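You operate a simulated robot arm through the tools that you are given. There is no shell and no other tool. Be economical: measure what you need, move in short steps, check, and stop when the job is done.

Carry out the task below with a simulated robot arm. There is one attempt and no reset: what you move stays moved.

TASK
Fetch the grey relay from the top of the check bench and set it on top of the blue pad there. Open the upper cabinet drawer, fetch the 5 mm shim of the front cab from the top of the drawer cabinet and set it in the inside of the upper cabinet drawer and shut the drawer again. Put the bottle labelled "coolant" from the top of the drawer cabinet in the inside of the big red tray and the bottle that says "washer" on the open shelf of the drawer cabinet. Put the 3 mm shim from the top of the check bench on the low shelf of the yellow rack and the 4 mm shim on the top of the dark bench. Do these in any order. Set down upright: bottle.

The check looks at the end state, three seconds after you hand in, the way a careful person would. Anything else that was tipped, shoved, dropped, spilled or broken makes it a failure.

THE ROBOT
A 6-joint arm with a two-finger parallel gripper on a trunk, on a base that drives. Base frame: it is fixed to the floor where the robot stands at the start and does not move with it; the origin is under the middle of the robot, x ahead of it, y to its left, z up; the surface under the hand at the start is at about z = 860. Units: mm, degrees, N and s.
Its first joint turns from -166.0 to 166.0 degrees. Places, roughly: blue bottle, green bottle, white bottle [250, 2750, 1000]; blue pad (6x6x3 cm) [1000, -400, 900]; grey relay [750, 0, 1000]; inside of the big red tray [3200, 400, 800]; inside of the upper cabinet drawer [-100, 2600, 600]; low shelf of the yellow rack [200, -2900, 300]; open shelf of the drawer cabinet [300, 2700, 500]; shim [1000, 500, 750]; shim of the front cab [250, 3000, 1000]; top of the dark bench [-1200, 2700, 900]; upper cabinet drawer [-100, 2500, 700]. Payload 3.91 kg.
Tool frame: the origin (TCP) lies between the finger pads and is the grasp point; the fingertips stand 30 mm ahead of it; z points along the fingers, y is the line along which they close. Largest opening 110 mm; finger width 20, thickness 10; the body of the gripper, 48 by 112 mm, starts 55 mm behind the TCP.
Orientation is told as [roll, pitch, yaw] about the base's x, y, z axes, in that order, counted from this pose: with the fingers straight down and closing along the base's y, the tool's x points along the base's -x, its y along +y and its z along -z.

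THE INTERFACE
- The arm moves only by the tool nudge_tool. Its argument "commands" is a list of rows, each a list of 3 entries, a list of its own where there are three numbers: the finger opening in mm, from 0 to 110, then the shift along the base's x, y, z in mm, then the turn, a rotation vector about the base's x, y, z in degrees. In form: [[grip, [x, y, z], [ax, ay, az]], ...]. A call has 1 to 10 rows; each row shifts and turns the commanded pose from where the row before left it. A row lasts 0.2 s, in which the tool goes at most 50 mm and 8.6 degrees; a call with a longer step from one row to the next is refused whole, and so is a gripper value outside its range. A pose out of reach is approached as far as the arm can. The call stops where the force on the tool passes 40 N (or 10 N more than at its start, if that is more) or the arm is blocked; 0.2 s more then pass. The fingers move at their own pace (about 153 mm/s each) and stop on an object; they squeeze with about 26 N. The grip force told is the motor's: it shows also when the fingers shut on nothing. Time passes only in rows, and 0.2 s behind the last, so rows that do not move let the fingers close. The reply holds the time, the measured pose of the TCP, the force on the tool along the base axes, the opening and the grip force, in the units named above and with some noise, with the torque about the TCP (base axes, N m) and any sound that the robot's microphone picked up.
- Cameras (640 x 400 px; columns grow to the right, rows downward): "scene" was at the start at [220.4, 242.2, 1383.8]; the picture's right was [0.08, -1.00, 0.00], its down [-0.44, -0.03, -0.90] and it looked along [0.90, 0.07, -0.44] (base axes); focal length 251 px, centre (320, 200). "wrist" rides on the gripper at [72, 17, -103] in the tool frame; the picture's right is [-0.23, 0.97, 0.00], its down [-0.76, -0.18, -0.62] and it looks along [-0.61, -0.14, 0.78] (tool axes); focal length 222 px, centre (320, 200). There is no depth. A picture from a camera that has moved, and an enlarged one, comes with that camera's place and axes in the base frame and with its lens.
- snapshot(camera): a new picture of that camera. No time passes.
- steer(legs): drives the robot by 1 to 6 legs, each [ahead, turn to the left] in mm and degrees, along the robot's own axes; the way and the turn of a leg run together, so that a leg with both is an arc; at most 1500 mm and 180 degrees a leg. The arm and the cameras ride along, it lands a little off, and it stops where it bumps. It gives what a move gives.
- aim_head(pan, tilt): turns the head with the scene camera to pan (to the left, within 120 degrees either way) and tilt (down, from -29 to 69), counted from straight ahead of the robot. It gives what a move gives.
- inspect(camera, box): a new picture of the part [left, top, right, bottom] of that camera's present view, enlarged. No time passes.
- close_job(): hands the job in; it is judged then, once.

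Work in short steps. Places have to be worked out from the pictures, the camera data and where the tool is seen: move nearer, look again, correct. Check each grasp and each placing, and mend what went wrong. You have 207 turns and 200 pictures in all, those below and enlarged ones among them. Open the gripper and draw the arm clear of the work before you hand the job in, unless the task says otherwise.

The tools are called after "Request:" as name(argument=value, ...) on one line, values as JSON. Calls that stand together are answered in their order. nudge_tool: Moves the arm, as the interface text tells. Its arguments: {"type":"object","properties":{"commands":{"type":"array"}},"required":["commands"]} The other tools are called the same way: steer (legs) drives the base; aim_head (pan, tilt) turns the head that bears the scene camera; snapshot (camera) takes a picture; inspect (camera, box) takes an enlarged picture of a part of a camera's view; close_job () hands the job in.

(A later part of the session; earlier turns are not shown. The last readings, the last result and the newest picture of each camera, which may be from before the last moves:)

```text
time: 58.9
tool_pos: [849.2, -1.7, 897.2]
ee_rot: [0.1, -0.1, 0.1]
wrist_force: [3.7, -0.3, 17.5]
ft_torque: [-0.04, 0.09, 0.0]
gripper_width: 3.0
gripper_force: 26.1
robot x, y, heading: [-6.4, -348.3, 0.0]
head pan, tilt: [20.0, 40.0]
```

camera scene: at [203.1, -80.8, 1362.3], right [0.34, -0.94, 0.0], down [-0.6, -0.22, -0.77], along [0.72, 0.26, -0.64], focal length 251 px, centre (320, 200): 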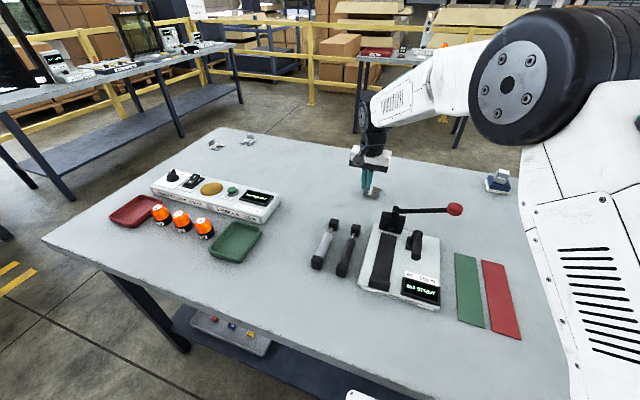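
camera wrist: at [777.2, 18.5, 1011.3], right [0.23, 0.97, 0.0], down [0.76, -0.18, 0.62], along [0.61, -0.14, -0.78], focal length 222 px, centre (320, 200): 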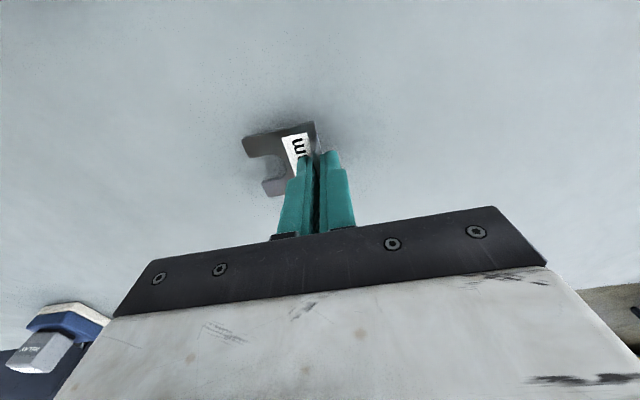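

On the bench. Release, rise, tilt the tool 45° outward, and look.

Request:
nudge_tool(commands=[[40, [0, 0, 0], [0, 0, 0]], [40, [0, 0, 0], [0, 0, 0]], [40, [0, 0, 40], [0, 0, 0]], [40, [-5, 0, 10], [0, -7.5, 0]], [40, [-5, 0, 5], [0, -7.5, 0]], [40, [0, 0, 0], [0, -7.5, 0]], [40, [0, 0, 0], [0, -7.5, 0]], [40, [0, 0, 0], [0, -7.5, 0]], [40, [0, 0, 0], [0, -7.5, 0]], [40, [0, 0, 0], [0, 0, 0]]])

Request:
snapshot(camera="wrist")

Request:
inspect(camera="scene", box=[310, 140, 438, 220])

```text
time: 61.1
tool_pos: [838.5, -1.3, 951.3]
ee_rot: [0.0, -45.0, 0.1]
wrist_force: [0.6, -0.3, 0.4]
ft_torque: [0.0, 0.0, 0.01]
gripper_width: 39.9
gripper_force: 0.0
robot x, y, heading: [-6.8, -343.6, -0.0]
head pan, tilt: [20.0, 40.0]
```

```text
164 pictures are left
camera wrist: at [714.2, 15.9, 973.9], right [0.16, 0.97, 0.16], down [0.1, -0.18, 0.98], along [0.98, -0.14, -0.12], focal length 222 px, centre (320, 200)
```

wrist: 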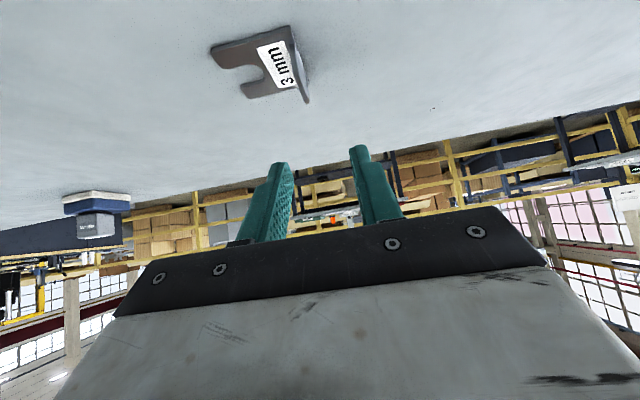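

```text
5.00 times, centred on (374, 180) of scene
camera zoom: at [203.0, -80.8, 1362.3], right [0.34, -0.94, 0.0], down [-0.6, -0.22, -0.77], along [0.72, 0.26, -0.64], focal length 1255 px, centre (50, 300)
```

zoom: 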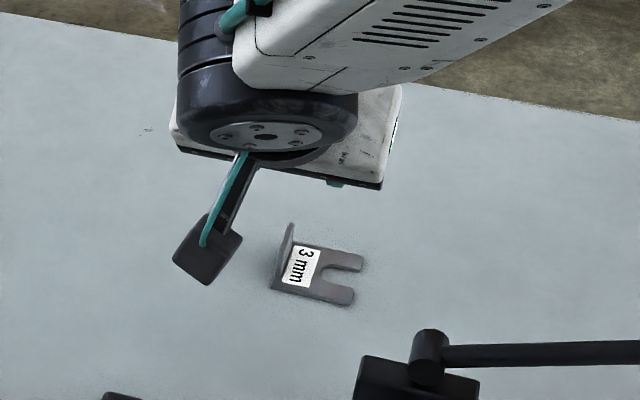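

Tab lies at y≈0, aligned. Descend to TCP z≈894 and close.

Request:
nudge_tool(commands=[[40, [-1, 0, -25], [0, 0, 0]], [40, [0, 0, -20], [0, 0, 0]], [40, [0, 0, -8], [0, 0, 0]], [40, [0, 0, -3], [0, 0, 0]], [40, [0, 0, 0], [0, 0, 0]]])

Request:
snapshot(camera="wrist")

Request:
inspect(camera="scene", box=[310, 140, 438, 220])

```text
time: 62.3
tool_pos: [839.0, -4.0, 893.0]
ee_rot: [-0.1, -45.0, 0.0]
wrist_force: [-0.3, 0.8, -0.3]
ft_torque: [-0.03, 0.02, -0.02]
gripper_width: 40.0
gripper_force: 0.0
robot x, y, heading: [-2.4, -346.8, 0.0]
head pan, tilt: [20.0, 40.0]
```

```text
162 pictures are left
camera wrist: at [713.7, 14.3, 916.0], right [0.16, 0.97, 0.16], down [0.1, -0.18, 0.98], along [0.98, -0.14, -0.12], focal length 222 px, centre (320, 200)
```

wrist: 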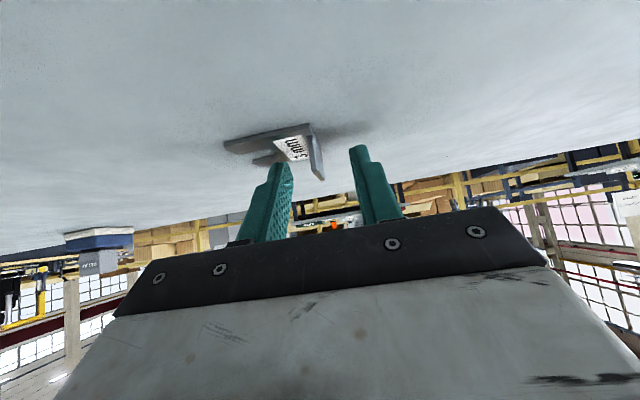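

```text
5.00 times, centred on (374, 180) of scene
camera zoom: at [203.0, -80.8, 1362.3], right [0.34, -0.94, 0.0], down [-0.6, -0.22, -0.77], along [0.72, 0.26, -0.64], focal length 1255 px, centre (50, 300)
```

zoom: 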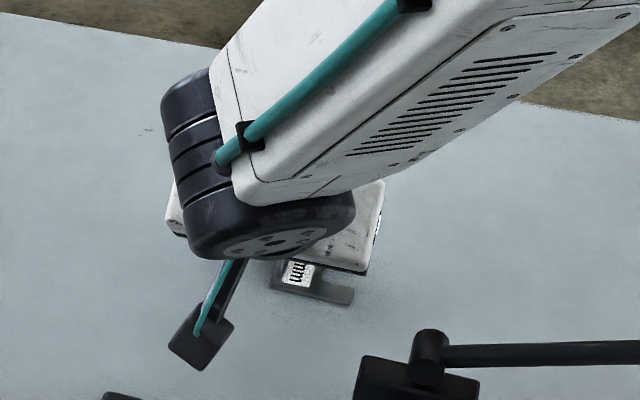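

The tab is between the fingers. Close.

Request:
nudge_tool(commands=[[20, [0, 0, 0], [0, 0, 0]], [0, [0, 0, 0], [0, 0, 0]], [0, [0, 0, 0], [0, 0, 0]], [0, [0, 0, 15], [0, 0, 0]], [0, [0, 0, 40], [0, 0, 0]], [0, [0, 0, 40], [0, 0, 0]], [0, [0, 0, 40], [0, 0, 0]]])

Request:
snapshot(camera="wrist")

```text
time: 63.9
tool_pos: [834.9, -1.1, 1032.2]
ee_rot: [-0.2, -45.0, 0.2]
wrist_force: [-0.7, 0.3, -1.0]
ft_torque: [0.01, 0.01, -0.02]
gripper_width: 3.5
gripper_force: 25.9
robot x, y, heading: [-4.1, -346.1, 0.4]
head pan, tilt: [20.0, 40.0]
```

```text
160 pictures are left
camera wrist: at [711.7, 16.5, 1055.8], right [0.16, 0.97, 0.16], down [0.1, -0.18, 0.98], along [0.98, -0.14, -0.12], focal length 222 px, centre (320, 200)
```

wrist: 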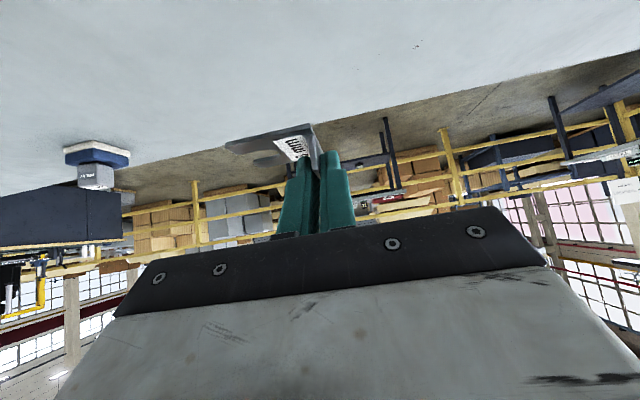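

Held with the tool tilted. I bring the arm in front of the robot and higher, then back out and drive toward the rack.

Request:
nudge_tool(commands=[[0, [-12, -34, 13], [0, 0, 0]], [0, [-12, -34, 13], [0, 0, 0]], [0, [-12, -34, 13], [0, 0, 0]], [0, [-12, -34, 13], [0, 0, 0]], [0, [-12, -34, 13], [0, 0, 0]], [0, [-12, -34, 13], [0, 0, 0]], [0, [-12, -34, 13], [0, 0, 0]], [0, [-12, -34, 13], [0, 0, 0]], [0, [-12, -34, 13], [0, 0, 0]], [0, [-12, -34, 13], [0, 0, 0]]])

Request:
steer(legs=[[-350, 0], [0, -76.7], [1490, 0], [0, -13.3]])

Request:
aim_head(pan=0, tilt=35)

Request:
snapshot(camera="scene")

```text
time: 66.1
tool_pos: [715.4, -341.5, 1160.0]
ee_rot: [0.1, -45.1, 0.0]
wrist_force: [-0.2, 0.4, 0.5]
ft_torque: [0.03, 0.02, -0.02]
gripper_width: 3.3
gripper_force: 26.0
robot x, y, heading: [-5.6, -349.7, 0.3]
head pan, tilt: [20.0, 40.0]
```

```text
time: 79.3
tool_pos: [53.0, -2497.2, 1160.2]
ee_rot: [0.0, -45.0, -88.2]
wrist_force: [-0.1, -0.2, -1.4]
ft_torque: [0.02, -0.03, 0.02]
gripper_width: 3.4
gripper_force: 26.5
robot x, y, heading: [30.5, -1773.8, -88.3]
head pan, tilt: [20.0, 40.0]
```

```text
time: 80.2
tool_pos: [51.9, -2495.8, 1159.7]
ee_rot: [0.0, -45.0, -88.4]
wrist_force: [0.3, -1.3, -0.2]
ft_torque: [0.0, -0.03, 0.02]
gripper_width: 3.2
gripper_force: 25.7
robot x, y, heading: [30.7, -1775.3, -88.1]
head pan, tilt: [0.0, 35.0]
```

```text
159 pictures are left
camera scene: at [266.8, -1986.5, 1369.8], right [-1.0, -0.03, 0.0], down [-0.02, 0.57, -0.82], along [0.03, -0.82, -0.57], focal length 251 px, centre (320, 200)
```

scene: 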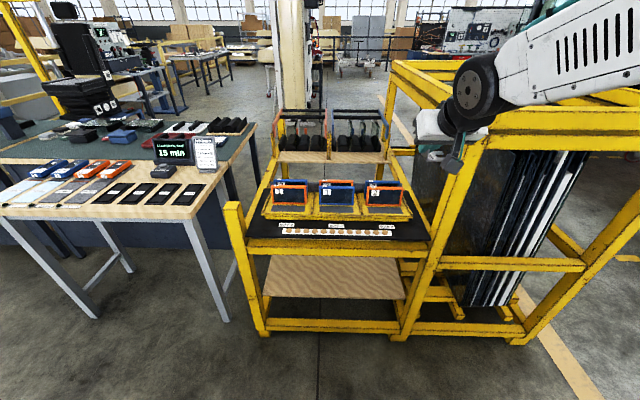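

The low shelf is clear: board front edge about y=-2697, z≈300, x from -65 to 560; the beam above it is at z≈628. I drive 140 mm closer.

Request:
steer(legs=[[140, 0]])

Request:
aim_head(pan=-5, tilt=48)

Request:
snapshot(camera="scene")

```text
time: 81.5
tool_pos: [58.3, -2637.5, 1159.7]
ee_rot: [0.1, -45.0, -88.1]
wrist_force: [-0.2, 0.0, -0.4]
ft_torque: [-0.02, -0.02, 0.01]
gripper_width: 3.4
gripper_force: 25.7
robot x, y, heading: [31.5, -1919.2, -88.1]
head pan, tilt: [0.0, 35.0]
```

```text
time: 82.2
tool_pos: [58.0, -2638.0, 1159.6]
ee_rot: [0.0, -45.0, -88.1]
wrist_force: [-0.5, -0.8, -0.8]
ft_torque: [-0.03, -0.02, -0.01]
gripper_width: 3.2
gripper_force: 25.9
robot x, y, heading: [30.0, -1916.8, -88.1]
head pan, tilt: [-5.0, 48.0]
```

```text
158 pictures are left
camera scene: at [264.5, -2117.8, 1350.9], right [-1.0, 0.05, 0.0], down [0.04, 0.74, -0.67], along [-0.04, -0.67, -0.74], focal length 251 px, centre (320, 200)
```

scene: 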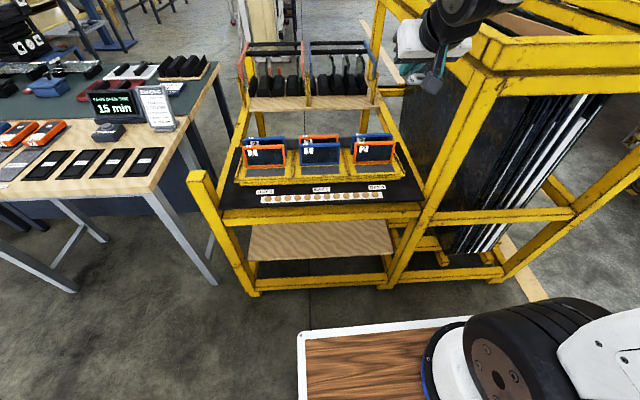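

I lower the arm in front of the rack (outside the posts), at x≈130.

Request:
nudge_tool(commands=[[0, [7, 3, -46], [0, 0, 0]], [0, [7, 3, -46], [0, 0, 0]], [0, [7, 3, -46], [0, 0, 0]], [0, [7, 3, -46], [0, 0, 0]], [0, [7, 2, -46], [0, 0, 0]], [0, [7, 2, -46], [0, 0, 0]], [0, [7, 2, -46], [0, 0, 0]], [0, [7, 2, -46], [0, 0, 0]], [0, [7, 0, -46], [0, 0, 0]], [0, [7, 0, -46], [0, 0, 0]]])

Request:
snapshot(camera="scene")

Request:
snapshot(camera="wrist")

```text
time: 84.5
tool_pos: [160.4, -2661.4, 773.7]
ee_rot: [-2.8, -45.8, -86.6]
wrist_force: [2.3, -1.2, 19.0]
ft_torque: [-0.01, -0.15, 0.0]
gripper_width: 3.6
gripper_force: 26.1
out of reach, approached as far as the arm can: row 7, 8, 9, 10
robot x, y, heading: [30.4, -1918.2, -88.2]
head pan, tilt: [-5.0, 48.0]
stopped in row 10: the force on the tool passed its limit at 111 N (the readings are from after the stop); the commanded pose is now the measured one
```

```text
157 pictures are left
camera scene: at [264.5, -2117.2, 1350.9], right [-1.0, 0.05, 0.0], down [0.04, 0.74, -0.67], along [-0.04, -0.67, -0.74], focal length 251 px, centre (320, 200)
```

scene: 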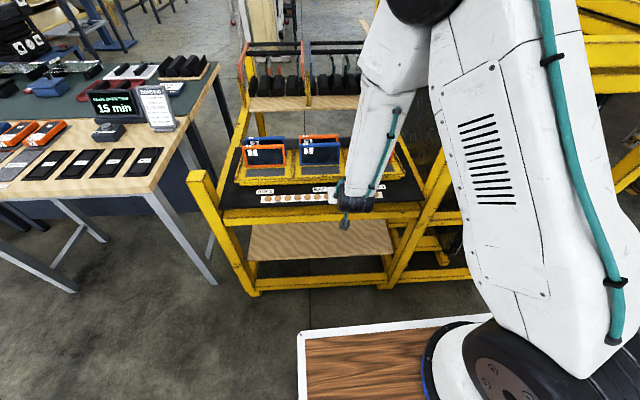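

```text
156 pictures are left
camera wrist: at [175.3, -2536.1, 793.7], right [0.98, -0.13, 0.13], down [-0.14, -0.09, 0.99], along [-0.12, -0.99, -0.1], focal length 222 px, centre (320, 200)
```

wrist: 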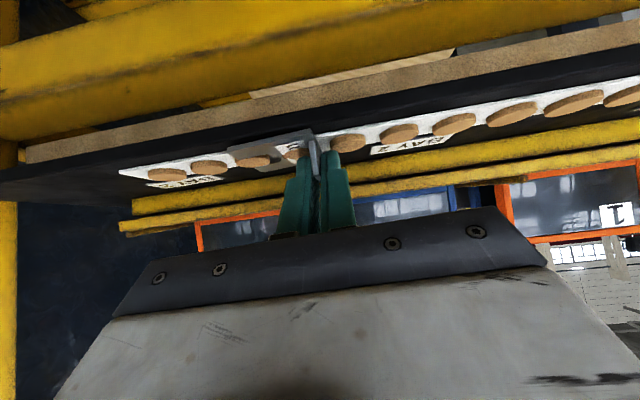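

The arm folded to its inner limit and drifted out onto the upper shelf edge. I lift straight up, then check the grip.

Request:
nudge_tool(commands=[[0, [0, 0, 15], [0, 0, 0]], [0, [0, 0, 30], [0, 0, 0]], [0, [0, 0, 40], [0, 0, 0]], [0, [0, 20, 40], [0, 0, 0]], [0, [0, 20, 40], [0, 0, 0]], [0, [0, 10, 40], [0, 0, 0]], [0, [0, 0, 40], [0, 0, 0]], [0, [0, 0, 40], [0, 0, 0]]])

Request:
snapshot(camera="wrist")

Request:
snapshot(camera="scene")

```text
time: 86.3
tool_pos: [159.9, -2612.9, 1057.5]
ee_rot: [-2.8, -45.5, -86.7]
wrist_force: [0.4, -0.2, -1.3]
ft_torque: [-0.01, -0.03, 0.01]
gripper_width: 3.7
gripper_force: 25.9
robot x, y, heading: [32.1, -1919.1, -88.2]
head pan, tilt: [-5.0, 48.0]
```

```text
155 pictures are left
camera wrist: at [174.8, -2487.3, 1077.5], right [0.98, -0.13, 0.13], down [-0.14, -0.09, 0.99], along [-0.12, -0.99, -0.11], focal length 222 px, centre (320, 200)
```

wrist: 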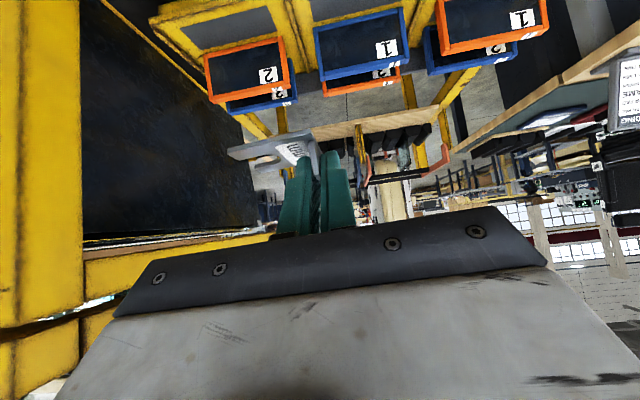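

```text
154 pictures are left
camera scene: at [264.6, -2118.1, 1350.8], right [-1.0, 0.05, 0.0], down [0.04, 0.74, -0.67], along [-0.04, -0.67, -0.74], focal length 251 px, centre (320, 200)
```

scene: 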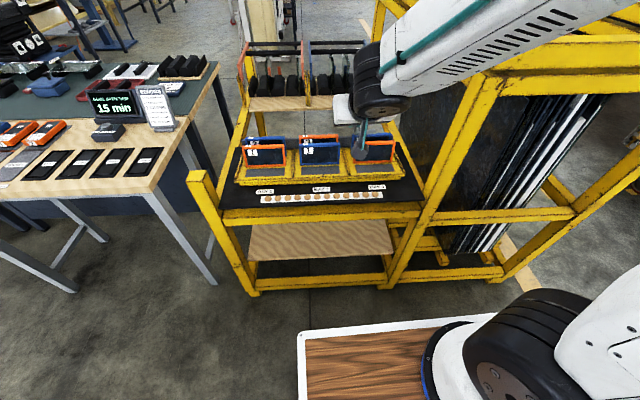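

Rack contents unchanged and shim still held. I back the robot 230 mm so that the arm can descend at longer reach, undo the small roll, and then will insert by driving forward.

Request:
steer(legs=[[-230, 0]])

Request:
nudge_tool(commands=[[0, [0, -30, -20], [0, -1, 1]], [0, [0, -35, -20], [0, -1, 1]], [0, [0, -35, -30], [0, 0, 0]], [0, [0, -30, -35], [0, 0, 0]], [0, [0, -20, -40], [0, 0, 0]], [0, [0, -10, -45], [0, 0, 0]], [0, [0, 0, -45], [0, 0, 0]], [0, [0, 0, -45], [0, 0, 0]], [0, [0, 0, -45], [0, 0, 0]]])

Request:
snapshot(camera="scene")

```text
time: 88.1
tool_pos: [149.2, -2370.6, 1056.6]
ee_rot: [-2.8, -45.7, -86.9]
wrist_force: [-0.9, -0.9, -1.2]
ft_torque: [0.0, -0.01, 0.01]
gripper_width: 3.7
gripper_force: 26.1
robot x, y, heading: [24.8, -1671.7, -88.4]
head pan, tilt: [-5.0, 48.0]
```

```text
time: 90.1
tool_pos: [148.6, -2531.5, 731.6]
ee_rot: [-0.6, -45.7, -86.7]
wrist_force: [-0.7, 0.1, -0.6]
ft_torque: [0.02, -0.03, -0.02]
gripper_width: 3.5
gripper_force: 26.1
robot x, y, heading: [25.1, -1675.1, -88.6]
head pan, tilt: [-5.0, 48.0]
```

```text
153 pictures are left
camera scene: at [256.2, -1874.8, 1350.9], right [-1.0, 0.06, 0.0], down [0.04, 0.74, -0.67], along [-0.04, -0.67, -0.74], focal length 251 px, centre (320, 200)
```

scene: 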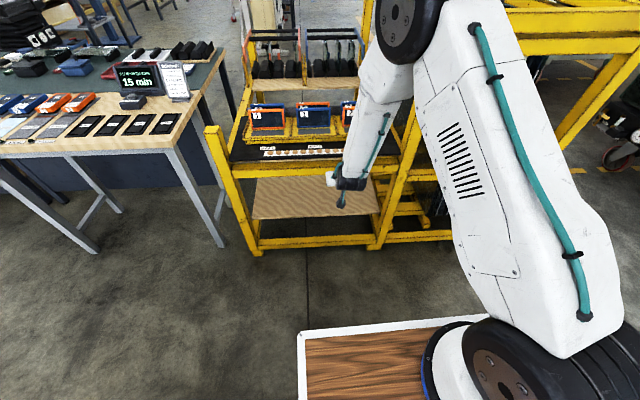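

Descend further in front of the rack.

Request:
nudge_tool(commands=[[0, [0, 0, -45], [0, 0, 0]], [0, [0, 0, -45], [0, 0, 0]], [0, [0, 0, -45], [0, 0, 0]], [0, [0, 0, -45], [0, 0, 0]]])

Request:
nudge_tool(commands=[[0, [0, 0, -45], [0, 0, 0]], [0, [0, 0, -45], [0, 0, 0]], [0, [0, 0, -45], [0, 0, 0]]])

Request:
snapshot(camera="scene")

Request:
snapshot(camera="wrist")

```text
time: 91.1
tool_pos: [177.9, -2561.5, 563.5]
ee_rot: [-2.2, -45.4, -85.6]
wrist_force: [0.2, -0.7, 0.0]
ft_torque: [0.06, -0.02, -0.01]
gripper_width: 3.6
gripper_force: 26.4
out of reach, approached as far as the arm can: row 1, 2, 3, 4
robot x, y, heading: [22.9, -1673.2, -88.3]
head pan, tilt: [-5.0, 48.0]
```

```text
time: 91.9
tool_pos: [195.1, -2584.6, 431.5]
ee_rot: [-1.1, -45.6, -86.2]
wrist_force: [-0.2, -0.5, -0.9]
ft_torque: [0.06, -0.01, 0.02]
gripper_width: 3.6
gripper_force: 26.1
out of reach, approached as far as the arm can: row 1, 2, 3
robot x, y, heading: [23.6, -1673.5, -88.7]
head pan, tilt: [-5.0, 48.0]
```

```text
152 pictures are left
camera scene: at [256.3, -1875.0, 1350.9], right [-1.0, 0.06, 0.0], down [0.04, 0.74, -0.67], along [-0.04, -0.67, -0.74], focal length 251 px, centre (320, 200)
```

scene: 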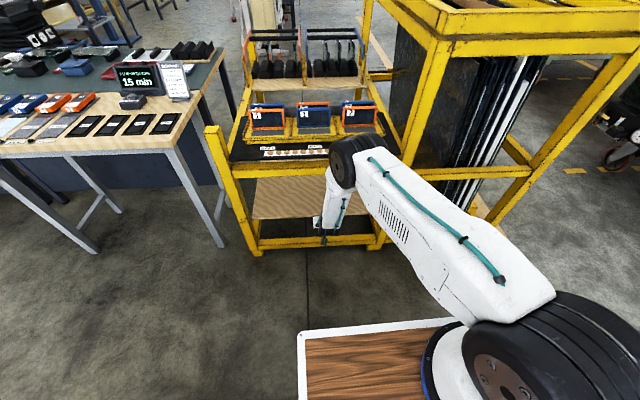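

```text
151 pictures are left
camera wrist: at [206.2, -2457.9, 453.7], right [0.98, -0.11, 0.15], down [-0.16, -0.1, 0.98], along [-0.09, -0.99, -0.11], focal length 222 px, centre (320, 200)
```

wrist: 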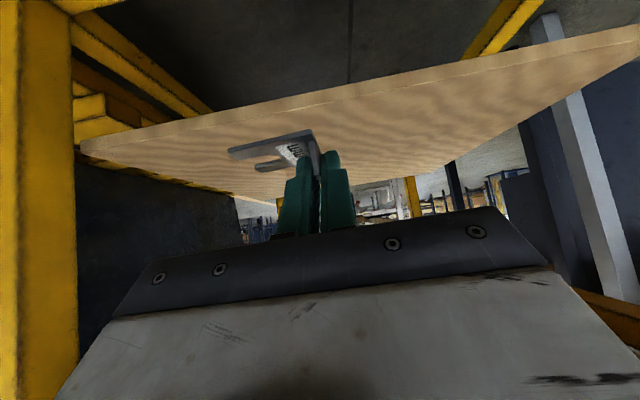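

The arm drifted outward a bit to its inner limit, but stays clear of the rack; elbow is well behind. I bring the command to where the tool is and lower to z≈370.

Request:
nudge_tool(commands=[[0, [25, -30, 0], [0, 0, 0]], [0, [22, -30, 0], [0, 0, 0]], [0, [0, -5, -25], [0, 0, 0]], [0, [0, -5, -25], [0, 0, 0]], [0, [0, 0, 0], [0, 0, 0]]])

Request:
snapshot(camera="wrist")

Request:
snapshot(camera="scene")

```text
time: 93.1
tool_pos: [241.4, -2656.5, 381.0]
ee_rot: [0.0, -45.7, -86.8]
wrist_force: [0.5, -0.4, -1.0]
ft_torque: [-0.01, 0.01, -0.02]
gripper_width: 3.7
gripper_force: 25.8
robot x, y, heading: [23.3, -1673.7, -88.1]
head pan, tilt: [-5.0, 48.0]
```

```text
150 pictures are left
camera wrist: at [251.7, -2530.9, 402.2], right [0.98, -0.11, 0.16], down [-0.17, -0.1, 0.98], along [-0.09, -0.99, -0.11], focal length 222 px, centre (320, 200)
```

wrist: 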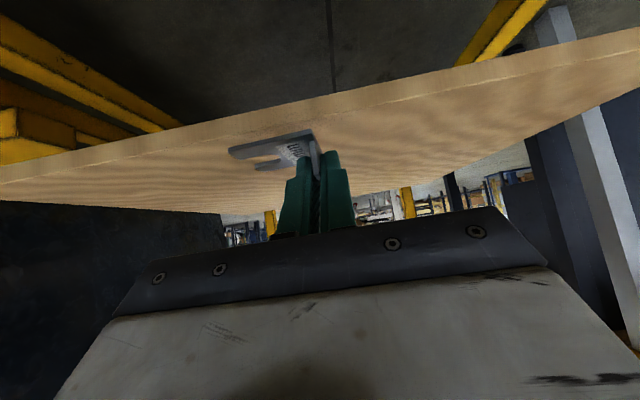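

```text
149 pictures are left
camera scene: at [256.3, -1875.2, 1350.8], right [-1.0, 0.06, 0.0], down [0.04, 0.74, -0.67], along [-0.04, -0.67, -0.74], focal length 251 px, centre (320, 200)
```

scene: 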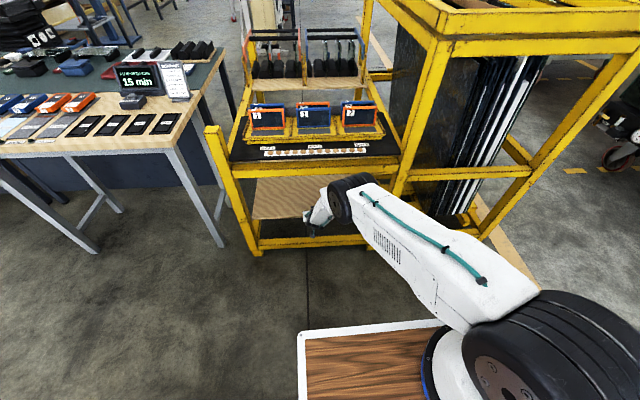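

Now TCP (241,-2656,381), shim bottom ~48 mm above board (z≈308). I insert by driving 95 mm forward.

Request:
steer(legs=[[95, 0]])

Request:
snapshot(camera="wrist")

Request:
snapshot(camera="scene")

```text
time: 94.2
tool_pos: [242.5, -2754.8, 381.8]
ee_rot: [0.0, -45.7, -87.0]
wrist_force: [-0.2, 0.3, -0.6]
ft_torque: [0.01, -0.04, 0.02]
gripper_width: 3.5
gripper_force: 25.5
robot x, y, heading: [27.7, -1770.3, -88.3]
head pan, tilt: [-5.0, 48.0]
```

```text
148 pictures are left
camera wrist: at [253.1, -2628.9, 402.5], right [0.98, -0.11, 0.16], down [-0.17, -0.1, 0.98], along [-0.09, -0.99, -0.11], focal length 222 px, centre (320, 200)
```

wrist: 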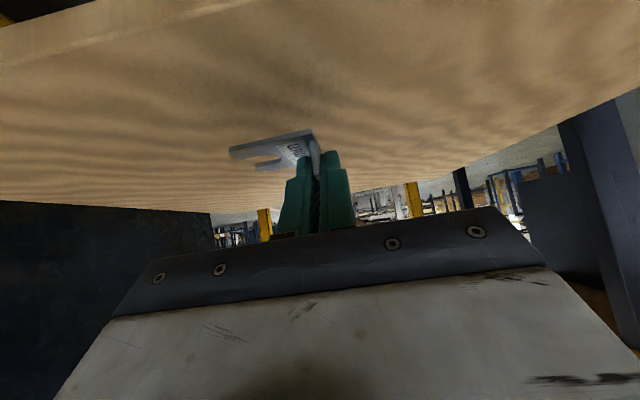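

```text
147 pictures are left
camera scene: at [258.7, -1973.2, 1350.8], right [-1.0, 0.06, 0.0], down [0.04, 0.74, -0.67], along [-0.04, -0.67, -0.74], focal length 251 px, centre (320, 200)
```

scene: 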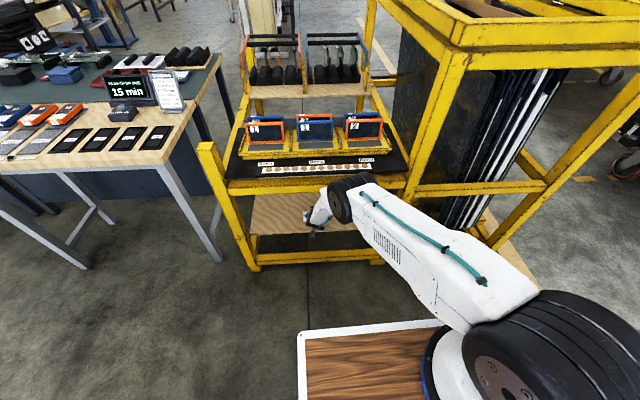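

Inside the shelf. Lower: 30 mm, then small steps until contact.

Request:
nudge_tool(commands=[[0, [0, 0, -15], [0, 0, 0]], [0, [0, 0, -12], [0, 0, 0]], [0, [0, 0, 0], [0, 0, 0]]])

Request:
nudge_tool(commands=[[0, [0, 0, -4], [0, 0, 0]], [0, [0, 0, -3], [0, 0, 0]], [0, [0, 0, 0], [0, 0, 0]]])

Request:
snapshot(camera="wrist")

```text
time: 95.0
tool_pos: [241.8, -2754.6, 356.0]
ee_rot: [0.2, -45.6, -87.0]
wrist_force: [0.6, 0.0, -1.3]
ft_torque: [0.0, 0.0, 0.0]
gripper_width: 3.5
gripper_force: 26.1
robot x, y, heading: [30.9, -1773.9, -88.5]
head pan, tilt: [-5.0, 48.0]
```

```text
time: 95.8
tool_pos: [241.8, -2756.0, 348.5]
ee_rot: [0.1, -45.9, -87.0]
wrist_force: [0.1, 0.2, 10.8]
ft_torque: [0.15, 0.07, 0.0]
gripper_width: 3.4
gripper_force: 26.1
robot x, y, heading: [28.3, -1770.6, -88.5]
head pan, tilt: [-5.0, 48.0]
```

```text
146 pictures are left
camera wrist: at [252.6, -2629.9, 370.1], right [0.98, -0.11, 0.16], down [-0.17, -0.09, 0.98], along [-0.09, -0.99, -0.11], focal length 222 px, centre (320, 200)
```

wrist: 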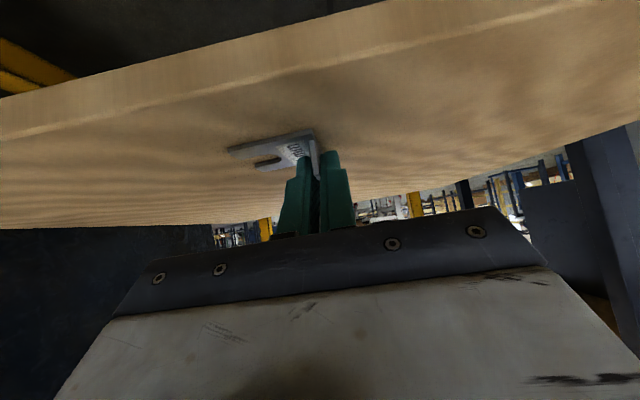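

Contact (10.8 N), and the plate lies within the board. Release and draw back along the tool axis.

Request:
nudge_tool(commands=[[12, [0, 0, 0], [0, 0, 0]], [30, [0, 0, 0], [0, 0, 0]], [30, [0, 0, 0], [0, 0, 0]], [30, [0, 15, 20], [0, 0, 0]], [30, [0, 20, 20], [0, 0, 0]]])

Request:
steer(legs=[[-140, 0]])

Request:
snapshot(camera="wrist")

Request:
snapshot(camera="scene")

```text
time: 97.0
tool_pos: [241.5, -2720.2, 387.9]
ee_rot: [0.0, -45.7, -87.0]
wrist_force: [-0.5, 0.2, 0.4]
ft_torque: [0.01, 0.02, 0.04]
gripper_width: 30.1
gripper_force: 0.1
robot x, y, heading: [22.2, -1774.1, -88.5]
head pan, tilt: [-5.0, 48.0]
```

```text
time: 98.3
tool_pos: [235.5, -2580.6, 389.0]
ee_rot: [0.0, -45.7, -87.2]
wrist_force: [-0.3, -0.3, 0.8]
ft_torque: [0.0, 0.03, 0.0]
gripper_width: 29.9
gripper_force: 0.1
robot x, y, heading: [23.3, -1628.9, -88.8]
head pan, tilt: [-5.0, 48.0]
```

```text
145 pictures are left
camera wrist: at [246.1, -2455.1, 409.5], right [0.98, -0.11, 0.16], down [-0.17, -0.09, 0.98], along [-0.09, -0.99, -0.11], focal length 222 px, centre (320, 200)
```

wrist: 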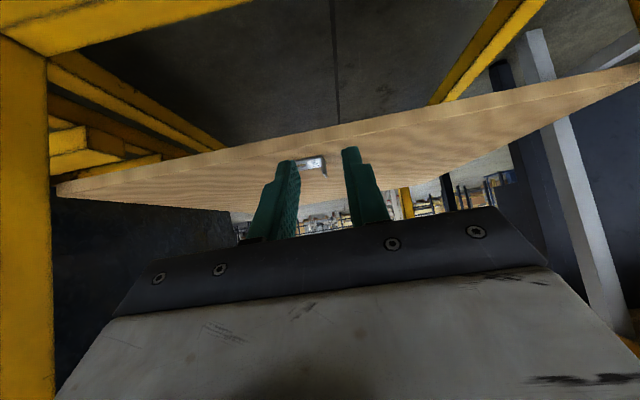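

```text
144 pictures are left
camera scene: at [254.4, -1834.2, 1350.8], right [-1.0, 0.06, 0.0], down [0.05, 0.74, -0.67], along [-0.04, -0.67, -0.74], focal length 251 px, centre (320, 200)
```

scene: 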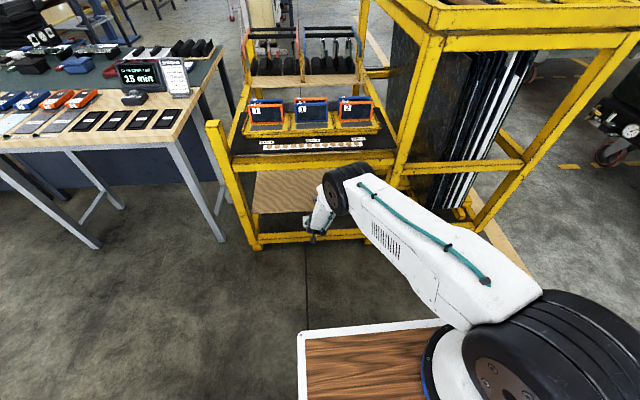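

The 3 mm shim lies on the low shelf. I raise the arm, bring the tool back vertical.

Request:
nudge_tool(commands=[[30, [-10, 0, 48], [0, 0, 0]], [30, [-10, 0, 48], [0, 0, 0]], [30, [-10, 0, 48], [0, 0, 0]], [30, [-10, 0, 48], [0, 0, 0]], [30, [-10, 0, 48], [0, 0, 0]], [30, [-10, 5, 48], [0, 0, 0]], [30, [-10, 10, 47], [0, 0, 0]], [30, [-10, 10, 47], [0, 0, 0]], [30, [-10, 10, 47], [0, 0, 0]], [30, [-10, 10, 47], [0, 0, 0]]])

Request:
nudge_tool(commands=[[60, [-10, 20, 40], [7.6, 0, 0]], [60, [-10, 20, 40], [7.6, 0, 0]], [60, [-10, 20, 40], [7.6, 0, 0]], [60, [-10, 20, 40], [7.6, 0, 0]], [60, [-10, 20, 40], [7.6, 0, 0]], [60, [-10, 20, 40], [7.6, 0, 0]], [60, [-10, 20, 40], [0, 0, 0]], [60, [-10, 20, 30], [0, 0, 0]]])

Request:
snapshot(camera="scene")

```text
time: 100.5
tool_pos: [132.0, -2534.7, 864.0]
ee_rot: [0.0, -45.6, -87.1]
wrist_force: [0.0, 0.2, -0.6]
ft_torque: [0.0, 0.01, 0.0]
gripper_width: 30.1
gripper_force: 0.1
robot x, y, heading: [18.5, -1635.6, -88.6]
head pan, tilt: [-5.0, 48.0]
```

```text
time: 102.3
tool_pos: [52.1, -2389.5, 1151.5]
ee_rot: [-0.2, -4.0, -88.2]
wrist_force: [0.7, 0.0, -0.6]
ft_torque: [0.02, -0.01, -0.01]
gripper_width: 60.1
gripper_force: 0.0
out of reach, approached as far as the arm can: row 1, 2
robot x, y, heading: [22.9, -1630.3, -88.5]
head pan, tilt: [-5.0, 48.0]
```

```text
143 pictures are left
camera scene: at [254.4, -1834.6, 1350.8], right [-1.0, 0.06, 0.0], down [0.05, 0.74, -0.67], along [-0.04, -0.67, -0.74], focal length 251 px, centre (320, 200)
```

scene: 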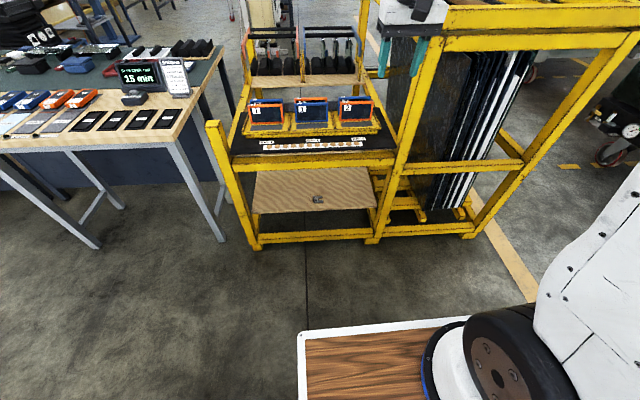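

The shim sits on the shelf. Fix the last 4° of tilt and drive back toward the left end of the check bench.

Request:
nudge_tool(commands=[[60, [0, 20, 20], [4, 0, 0]]])

Request:
steer(legs=[[0, 10], [-1450, 0], [0, 168.8], [787, 0], [0, -90]])

Request:
aim_head(pan=5, tilt=40)

Request:
snapshot(camera="scene")

```text
time: 102.7
tool_pos: [50.3, -2369.3, 1172.5]
ee_rot: [-0.2, -0.1, -88.2]
wrist_force: [-0.6, -0.5, 0.0]
ft_torque: [0.0, 0.0, -0.01]
gripper_width: 60.1
gripper_force: 0.1
robot x, y, heading: [21.3, -1631.7, -88.6]
head pan, tilt: [-5.0, 48.0]
```

```text
time: 125.0
tool_pos: [450.5, 586.2, 1172.3]
ee_rot: [0.0, -0.1, 2.0]
wrist_force: [0.7, 0.1, 0.0]
ft_torque: [-0.04, 0.0, 0.0]
gripper_width: 60.0
gripper_force: 0.0
robot x, y, heading: [-288.7, 553.3, 1.8]
head pan, tilt: [-5.0, 48.0]
```

```text
time: 125.8
tool_pos: [452.7, 584.5, 1172.1]
ee_rot: [0.0, -0.2, 2.0]
wrist_force: [0.9, 0.0, 0.1]
ft_torque: [-0.01, -0.01, 0.01]
gripper_width: 60.0
gripper_force: 0.0
robot x, y, heading: [-291.4, 556.4, 1.5]
head pan, tilt: [5.0, 40.0]
```

```text
142 pictures are left
camera scene: at [-79.8, 801.7, 1362.3], right [0.11, -0.99, 0.0], down [-0.64, -0.07, -0.77], along [0.76, 0.09, -0.64], focal length 251 px, centre (320, 200)
```

scene: 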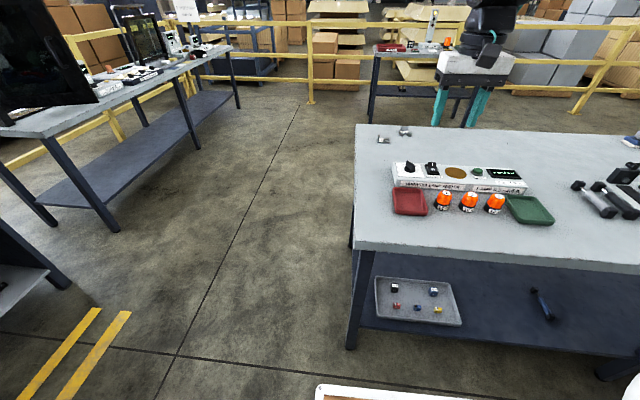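

Drive 275 mm forward to the bench and look.

Request:
steer(legs=[[275, -1.5]])

Request:
inspect(camera="scene", box=[300, 90, 460, 190])

```text
time: 127.7
tool_pos: [726.3, 574.0, 1172.1]
ee_rot: [-0.1, -0.1, 0.8]
wrist_force: [-0.7, 0.2, 0.5]
ft_torque: [0.01, 0.01, 0.02]
gripper_width: 59.8
gripper_force: 0.1
robot x, y, heading: [-11.6, 562.9, 0.6]
head pan, tilt: [5.0, 40.0]
```

```text
4.00 times, centred on (380, 140) of scene
camera zoom: at [200.1, 801.9, 1362.3], right [0.09, -1.0, 0.0], down [-0.64, -0.06, -0.77], along [0.76, 0.07, -0.64], focal length 1004 px, centre (80, 440)
```

zoom: 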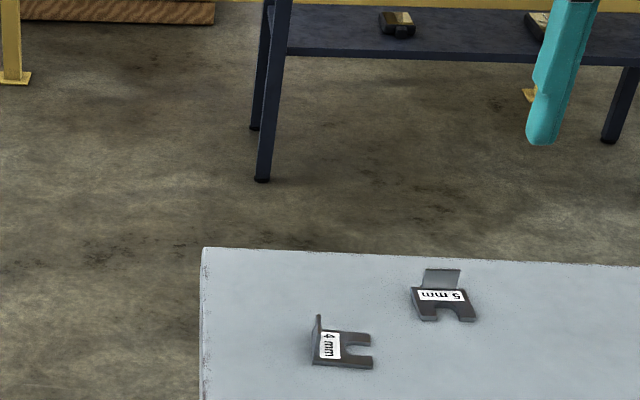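

4 mm shim tab at about (937,668), tab line along x. I move above it with yaw -8°.

Request:
nudge_tool(commands=[[50, [34, 15.5, -29], [0, 0, -1.5]], [50, [34, 15.5, -29], [0, 0, -1.5]], [50, [34, 15.5, -29], [0, 0, -1.5]], [50, [34, 15.5, -29], [0, 0, -1.5]], [50, [34, 15.5, -29], [0, 0, -1.5]], [50, [34, 15.5, -29], [0, 0, -1.5]], [50, [0, 0, 0], [0, 0, 0]]])

Request:
inspect(camera="wrist", box=[224, 50, 416, 170])

```text
time: 129.3
tool_pos: [933.4, 663.4, 997.2]
ee_rot: [-0.1, -0.1, -8.2]
wrist_force: [0.1, 0.3, -0.6]
ft_torque: [0.02, 0.01, -0.02]
gripper_width: 50.1
gripper_force: 0.0
robot x, y, heading: [-10.3, 557.7, 0.5]
head pan, tilt: [5.0, 40.0]
```

```text
3.33 times, centred on (320, 110) of wrist
camera zoom: at [863.3, 691.7, 1100.5], right [0.36, 0.93, 0.0], down [0.73, -0.28, 0.63], along [0.58, -0.23, -0.78], focal length 740 px, centre (320, 500)
```

zoom: 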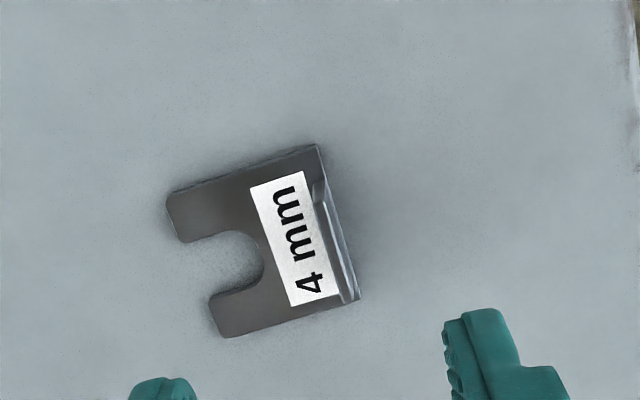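

Tab centre (934,667). Descend and grip.

Request:
nudge_tool(commands=[[50, [1, 4, -40], [0, 0, 0]], [50, [0, 0, -40], [0, 0, 0]], [50, [0, 0, -15], [0, 0, 0]], [50, [0, 0, -6], [0, 0, 0]], [50, [0, 0, 0], [0, 0, 0]], [0, [0, 0, 0], [0, 0, 0]], [0, [0, 0, 0], [0, 0, 0]], [0, [0, 0, 0], [0, 0, 0]]])

Request:
snapshot(camera="wrist")

```text
time: 131.1
tool_pos: [932.5, 669.3, 897.9]
ee_rot: [-0.3, 0.0, -8.1]
wrist_force: [-0.6, -0.1, -0.3]
ft_torque: [0.01, 0.01, 0.01]
gripper_width: 3.3
gripper_force: 25.9
robot x, y, heading: [-13.6, 554.7, 0.4]
head pan, tilt: [5.0, 40.0]
```

```text
139 pictures are left
camera wrist: at [863.0, 697.2, 1002.5], right [0.36, 0.93, 0.0], down [0.73, -0.28, 0.63], along [0.58, -0.23, -0.78], focal length 222 px, centre (320, 200)
```

wrist: 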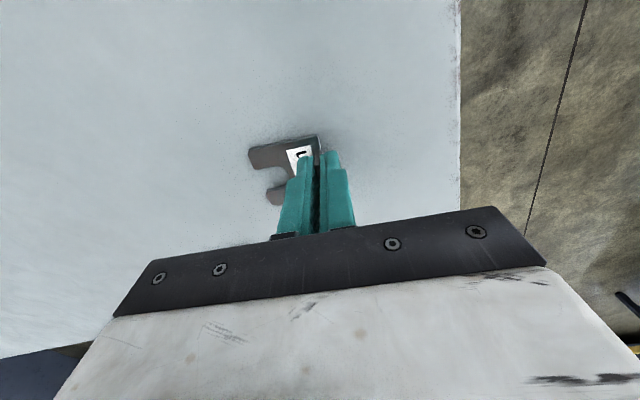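

Gripped. Lift, retract and drive toward the dark bench.

Request:
nudge_tool(commands=[[0, [0, 0, 20], [0, 0, 0]], [0, [0, 0, 40], [0, 0, 0]], [0, [0, 0, 40], [0, 0, 0]], [0, [-30, -10, 35], [0, 0, 0]], [0, [-40, -15, 25], [0, 0, 0]], [0, [-40, -15, 25], [0, 0, 0]], [0, [-40, -20, 25], [0, 0, 0]], [0, [-40, -20, 25], [0, 0, 0]], [0, [-30, -20, 25], [0, 0, 0]]])

Request:
snapshot(camera="wrist")

Request:
steer(legs=[[-300, 0], [0, 116.7], [1170, 0], [0, -27.2]])

Request:
aim_head(pan=0, tilt=28)

Request:
snapshot(camera="scene")

```text
refused: row 7 steps farther than a row can; nothing moved
```

```text
138 pictures are left
camera wrist: at [863.0, 697.2, 1002.5], right [0.36, 0.93, 0.0], down [0.73, -0.28, 0.63], along [0.58, -0.23, -0.78], focal length 222 px, centre (320, 200)
```

wrist: 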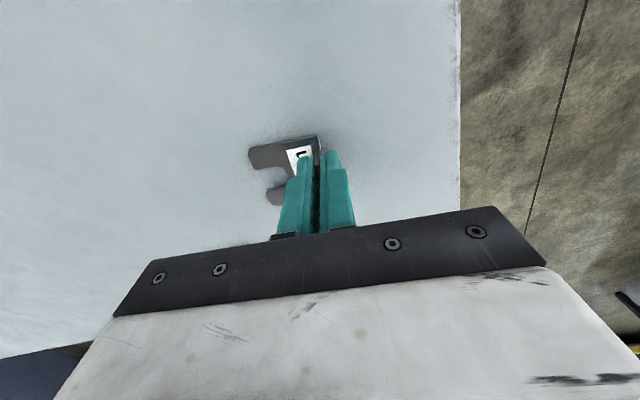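

```text
time: 143.6
tool_pos: [-1485.1, 2347.2, 897.7]
ee_rot: [-0.4, 0.8, 111.9]
wrist_force: [3.5, -6.6, 4.7]
ft_torque: [-0.04, -0.09, -0.07]
gripper_width: 0.1
gripper_force: 25.8
robot x, y, heading: [-915.4, 1586.7, 120.4]
head pan, tilt: [5.0, 40.0]
stopped in leg 3: the force on the tool passed its limit at 58 N (the readings are from after the stop); the commanded pose is now the measured one
```

```text
time: 144.4
tool_pos: [-1484.4, 2347.3, 896.3]
ee_rot: [-0.4, 0.8, 112.0]
wrist_force: [2.4, -9.3, 4.9]
ft_torque: [-0.09, -0.11, -0.12]
gripper_width: 0.2
gripper_force: 26.1
robot x, y, heading: [-914.2, 1589.6, 120.4]
head pan, tilt: [0.0, 28.0]
```

```text
137 pictures are left
camera scene: at [-1233.0, 1661.5, 1380.8], right [0.86, 0.51, 0.0], down [0.24, -0.4, -0.88], along [-0.45, 0.76, -0.47], focal length 251 px, centre (320, 200)
```

scene: 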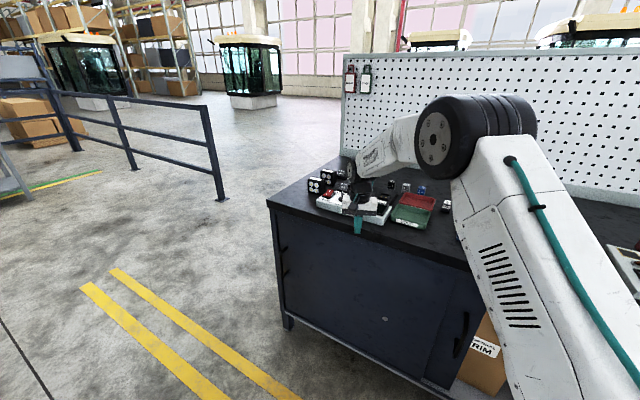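

The lift was refused but the drive still ran: the arm travelled low, and the gripper is now among things on the dark bench with the shim lost. I stop and look closely before moving anything.

Request:
inspect(camera="scene", box=[290, 140, 466, 250])

Request:
snapshot(camera="wrist")

```text
3.64 times, centred on (378, 195) of scene
camera zoom: at [-1233.0, 1661.5, 1380.8], right [0.86, 0.51, 0.0], down [0.24, -0.4, -0.88], along [-0.45, 0.76, -0.47], focal length 913 px, centre (109, 218)
```

zoom: 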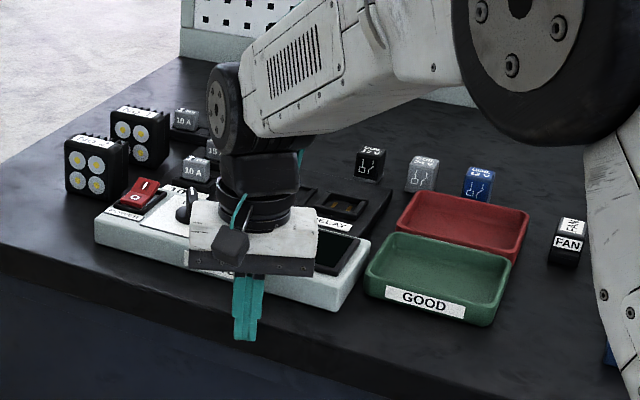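

```text
135 pictures are left
camera wrist: at [-1474.0, 2275.1, 1002.1], right [-0.99, -0.15, -0.01], down [-0.13, 0.78, 0.61], along [-0.09, 0.61, -0.79], focal length 222 px, centre (320, 200)
```

wrist: 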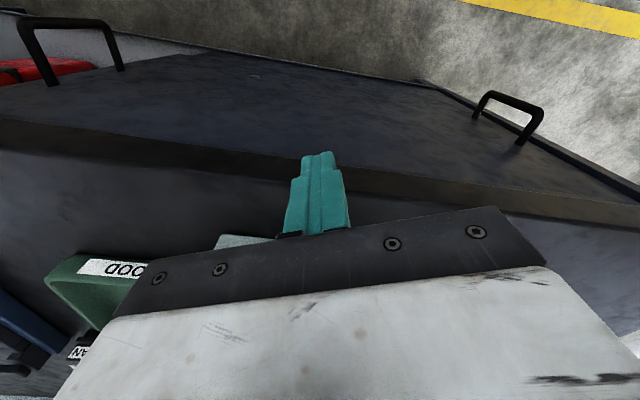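

The fingers stand at the front of the white tester, closed empty. I lift straight up first, then search for the shim.

Request:
nudge_tool(commands=[[0, [0, -3, 10], [0, 0, 0]], [0, [0, -3, 30], [0, 0, 0]], [0, [0, 0, 40], [0, 0, 0]], [0, [0, 0, 45], [0, 0, 0]], [0, [0, 0, 45], [0, 0, 0]], [0, [0, 0, 45], [0, 0, 0]], [0, [0, 0, 45], [0, 0, 0]]])

Request:
snapshot(camera="wrist")

Request:
snapshot(camera="scene")

```text
time: 146.0
tool_pos: [-1484.1, 2340.1, 1154.9]
ee_rot: [-0.4, 0.8, 111.7]
wrist_force: [-0.6, 0.6, 1.3]
ft_torque: [0.02, 0.02, -0.01]
gripper_width: 0.0
gripper_force: 25.9
robot x, y, heading: [-915.0, 1593.2, 120.5]
head pan, tilt: [0.0, 28.0]
```

```text
134 pictures are left
camera wrist: at [-1473.2, 2268.9, 1260.2], right [-0.99, -0.15, -0.01], down [-0.13, 0.78, 0.61], along [-0.09, 0.61, -0.79], focal length 222 px, centre (320, 200)
```

wrist: 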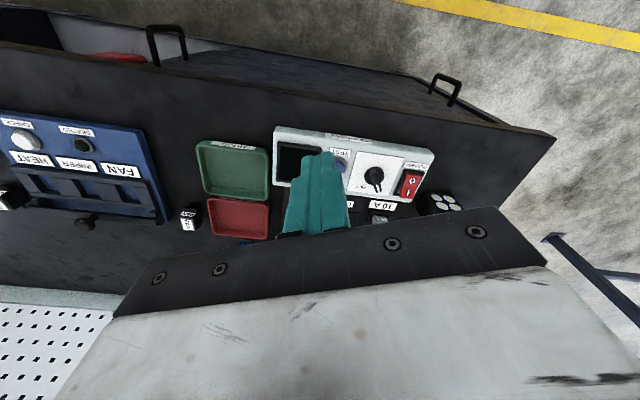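

```text
133 pictures are left
camera scene: at [-1233.4, 1662.3, 1380.8], right [0.86, 0.51, 0.0], down [0.24, -0.41, -0.88], along [-0.45, 0.76, -0.47], focal length 251 px, centre (320, 200)
```

scene: 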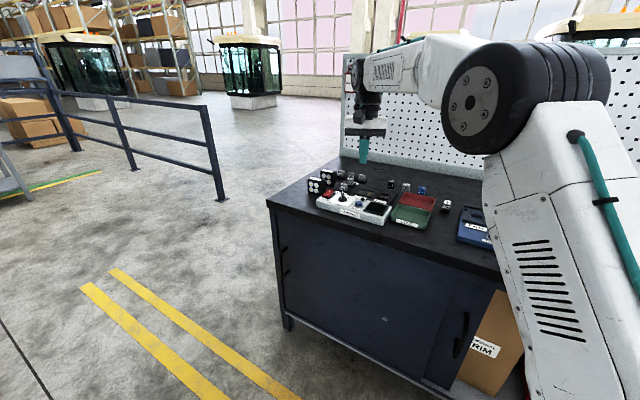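

No shim visible here. I look along the path travelled.

Request:
aim_head(pan=-20, tilt=60)

Request:
snapshot(camera="scene")

Request:
aim_head(pan=-119, tilt=22)

Request:
snapshot(camera="scene")

Request:
inspect(camera="scene", box=[240, 130, 480, 280])

```text
time: 146.9
tool_pos: [-1484.1, 2341.1, 1154.5]
ee_rot: [-0.4, 0.7, 111.9]
wrist_force: [-0.2, 0.1, -0.2]
ft_torque: [-0.02, 0.02, 0.01]
gripper_width: 0.0
gripper_force: 26.2
robot x, y, heading: [-916.7, 1590.0, 120.2]
head pan, tilt: [-20.0, 60.0]
```

```text
132 pictures are left
camera scene: at [-1199.2, 1649.1, 1335.6], right [0.98, 0.18, 0.0], down [0.16, -0.85, -0.5], along [-0.09, 0.49, -0.87], focal length 251 px, centre (320, 200)
```

scene: 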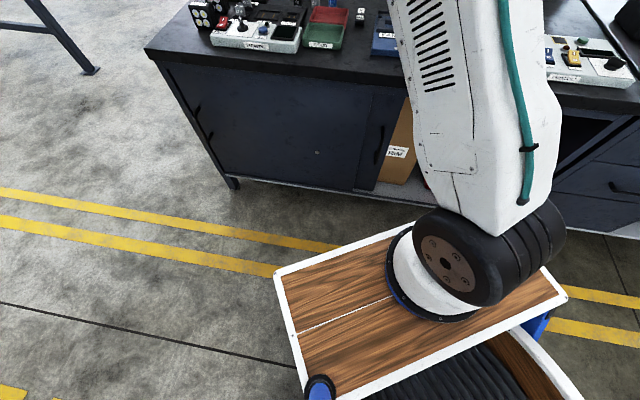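

```text
time: 148.7
tool_pos: [-1483.0, 2340.8, 1153.9]
ee_rot: [-0.5, 0.7, 111.8]
wrist_force: [-0.1, -0.1, 0.9]
ft_torque: [-0.02, -0.01, -0.03]
gripper_width: 0.0
gripper_force: 26.1
robot x, y, heading: [-920.8, 1588.2, 120.3]
head pan, tilt: [-119.0, 22.0]
```

```text
131 pictures are left
camera scene: at [-1094.3, 1585.8, 1390.5], right [0.03, -1.0, 0.0], down [-0.37, -0.01, -0.93], along [0.93, 0.02, -0.37], focal length 251 px, centre (320, 200)
```

scene: 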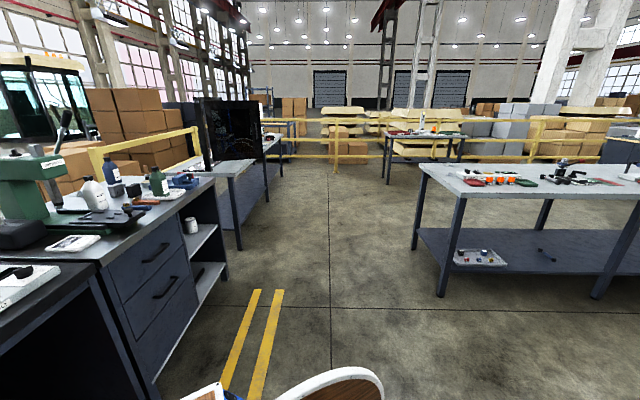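

```text
2.67 times, centred on (360, 205) of scene
camera zoom: at [-1094.3, 1585.8, 1390.5], right [0.03, -1.0, 0.0], down [-0.37, -0.01, -0.93], along [0.93, 0.02, -0.37], focal length 669 px, centre (213, 187)
```

zoom: 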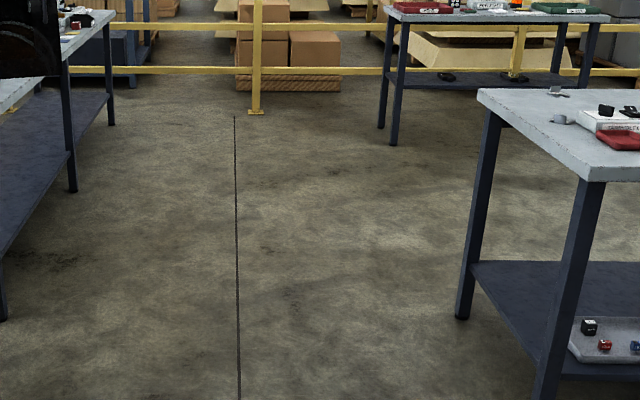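

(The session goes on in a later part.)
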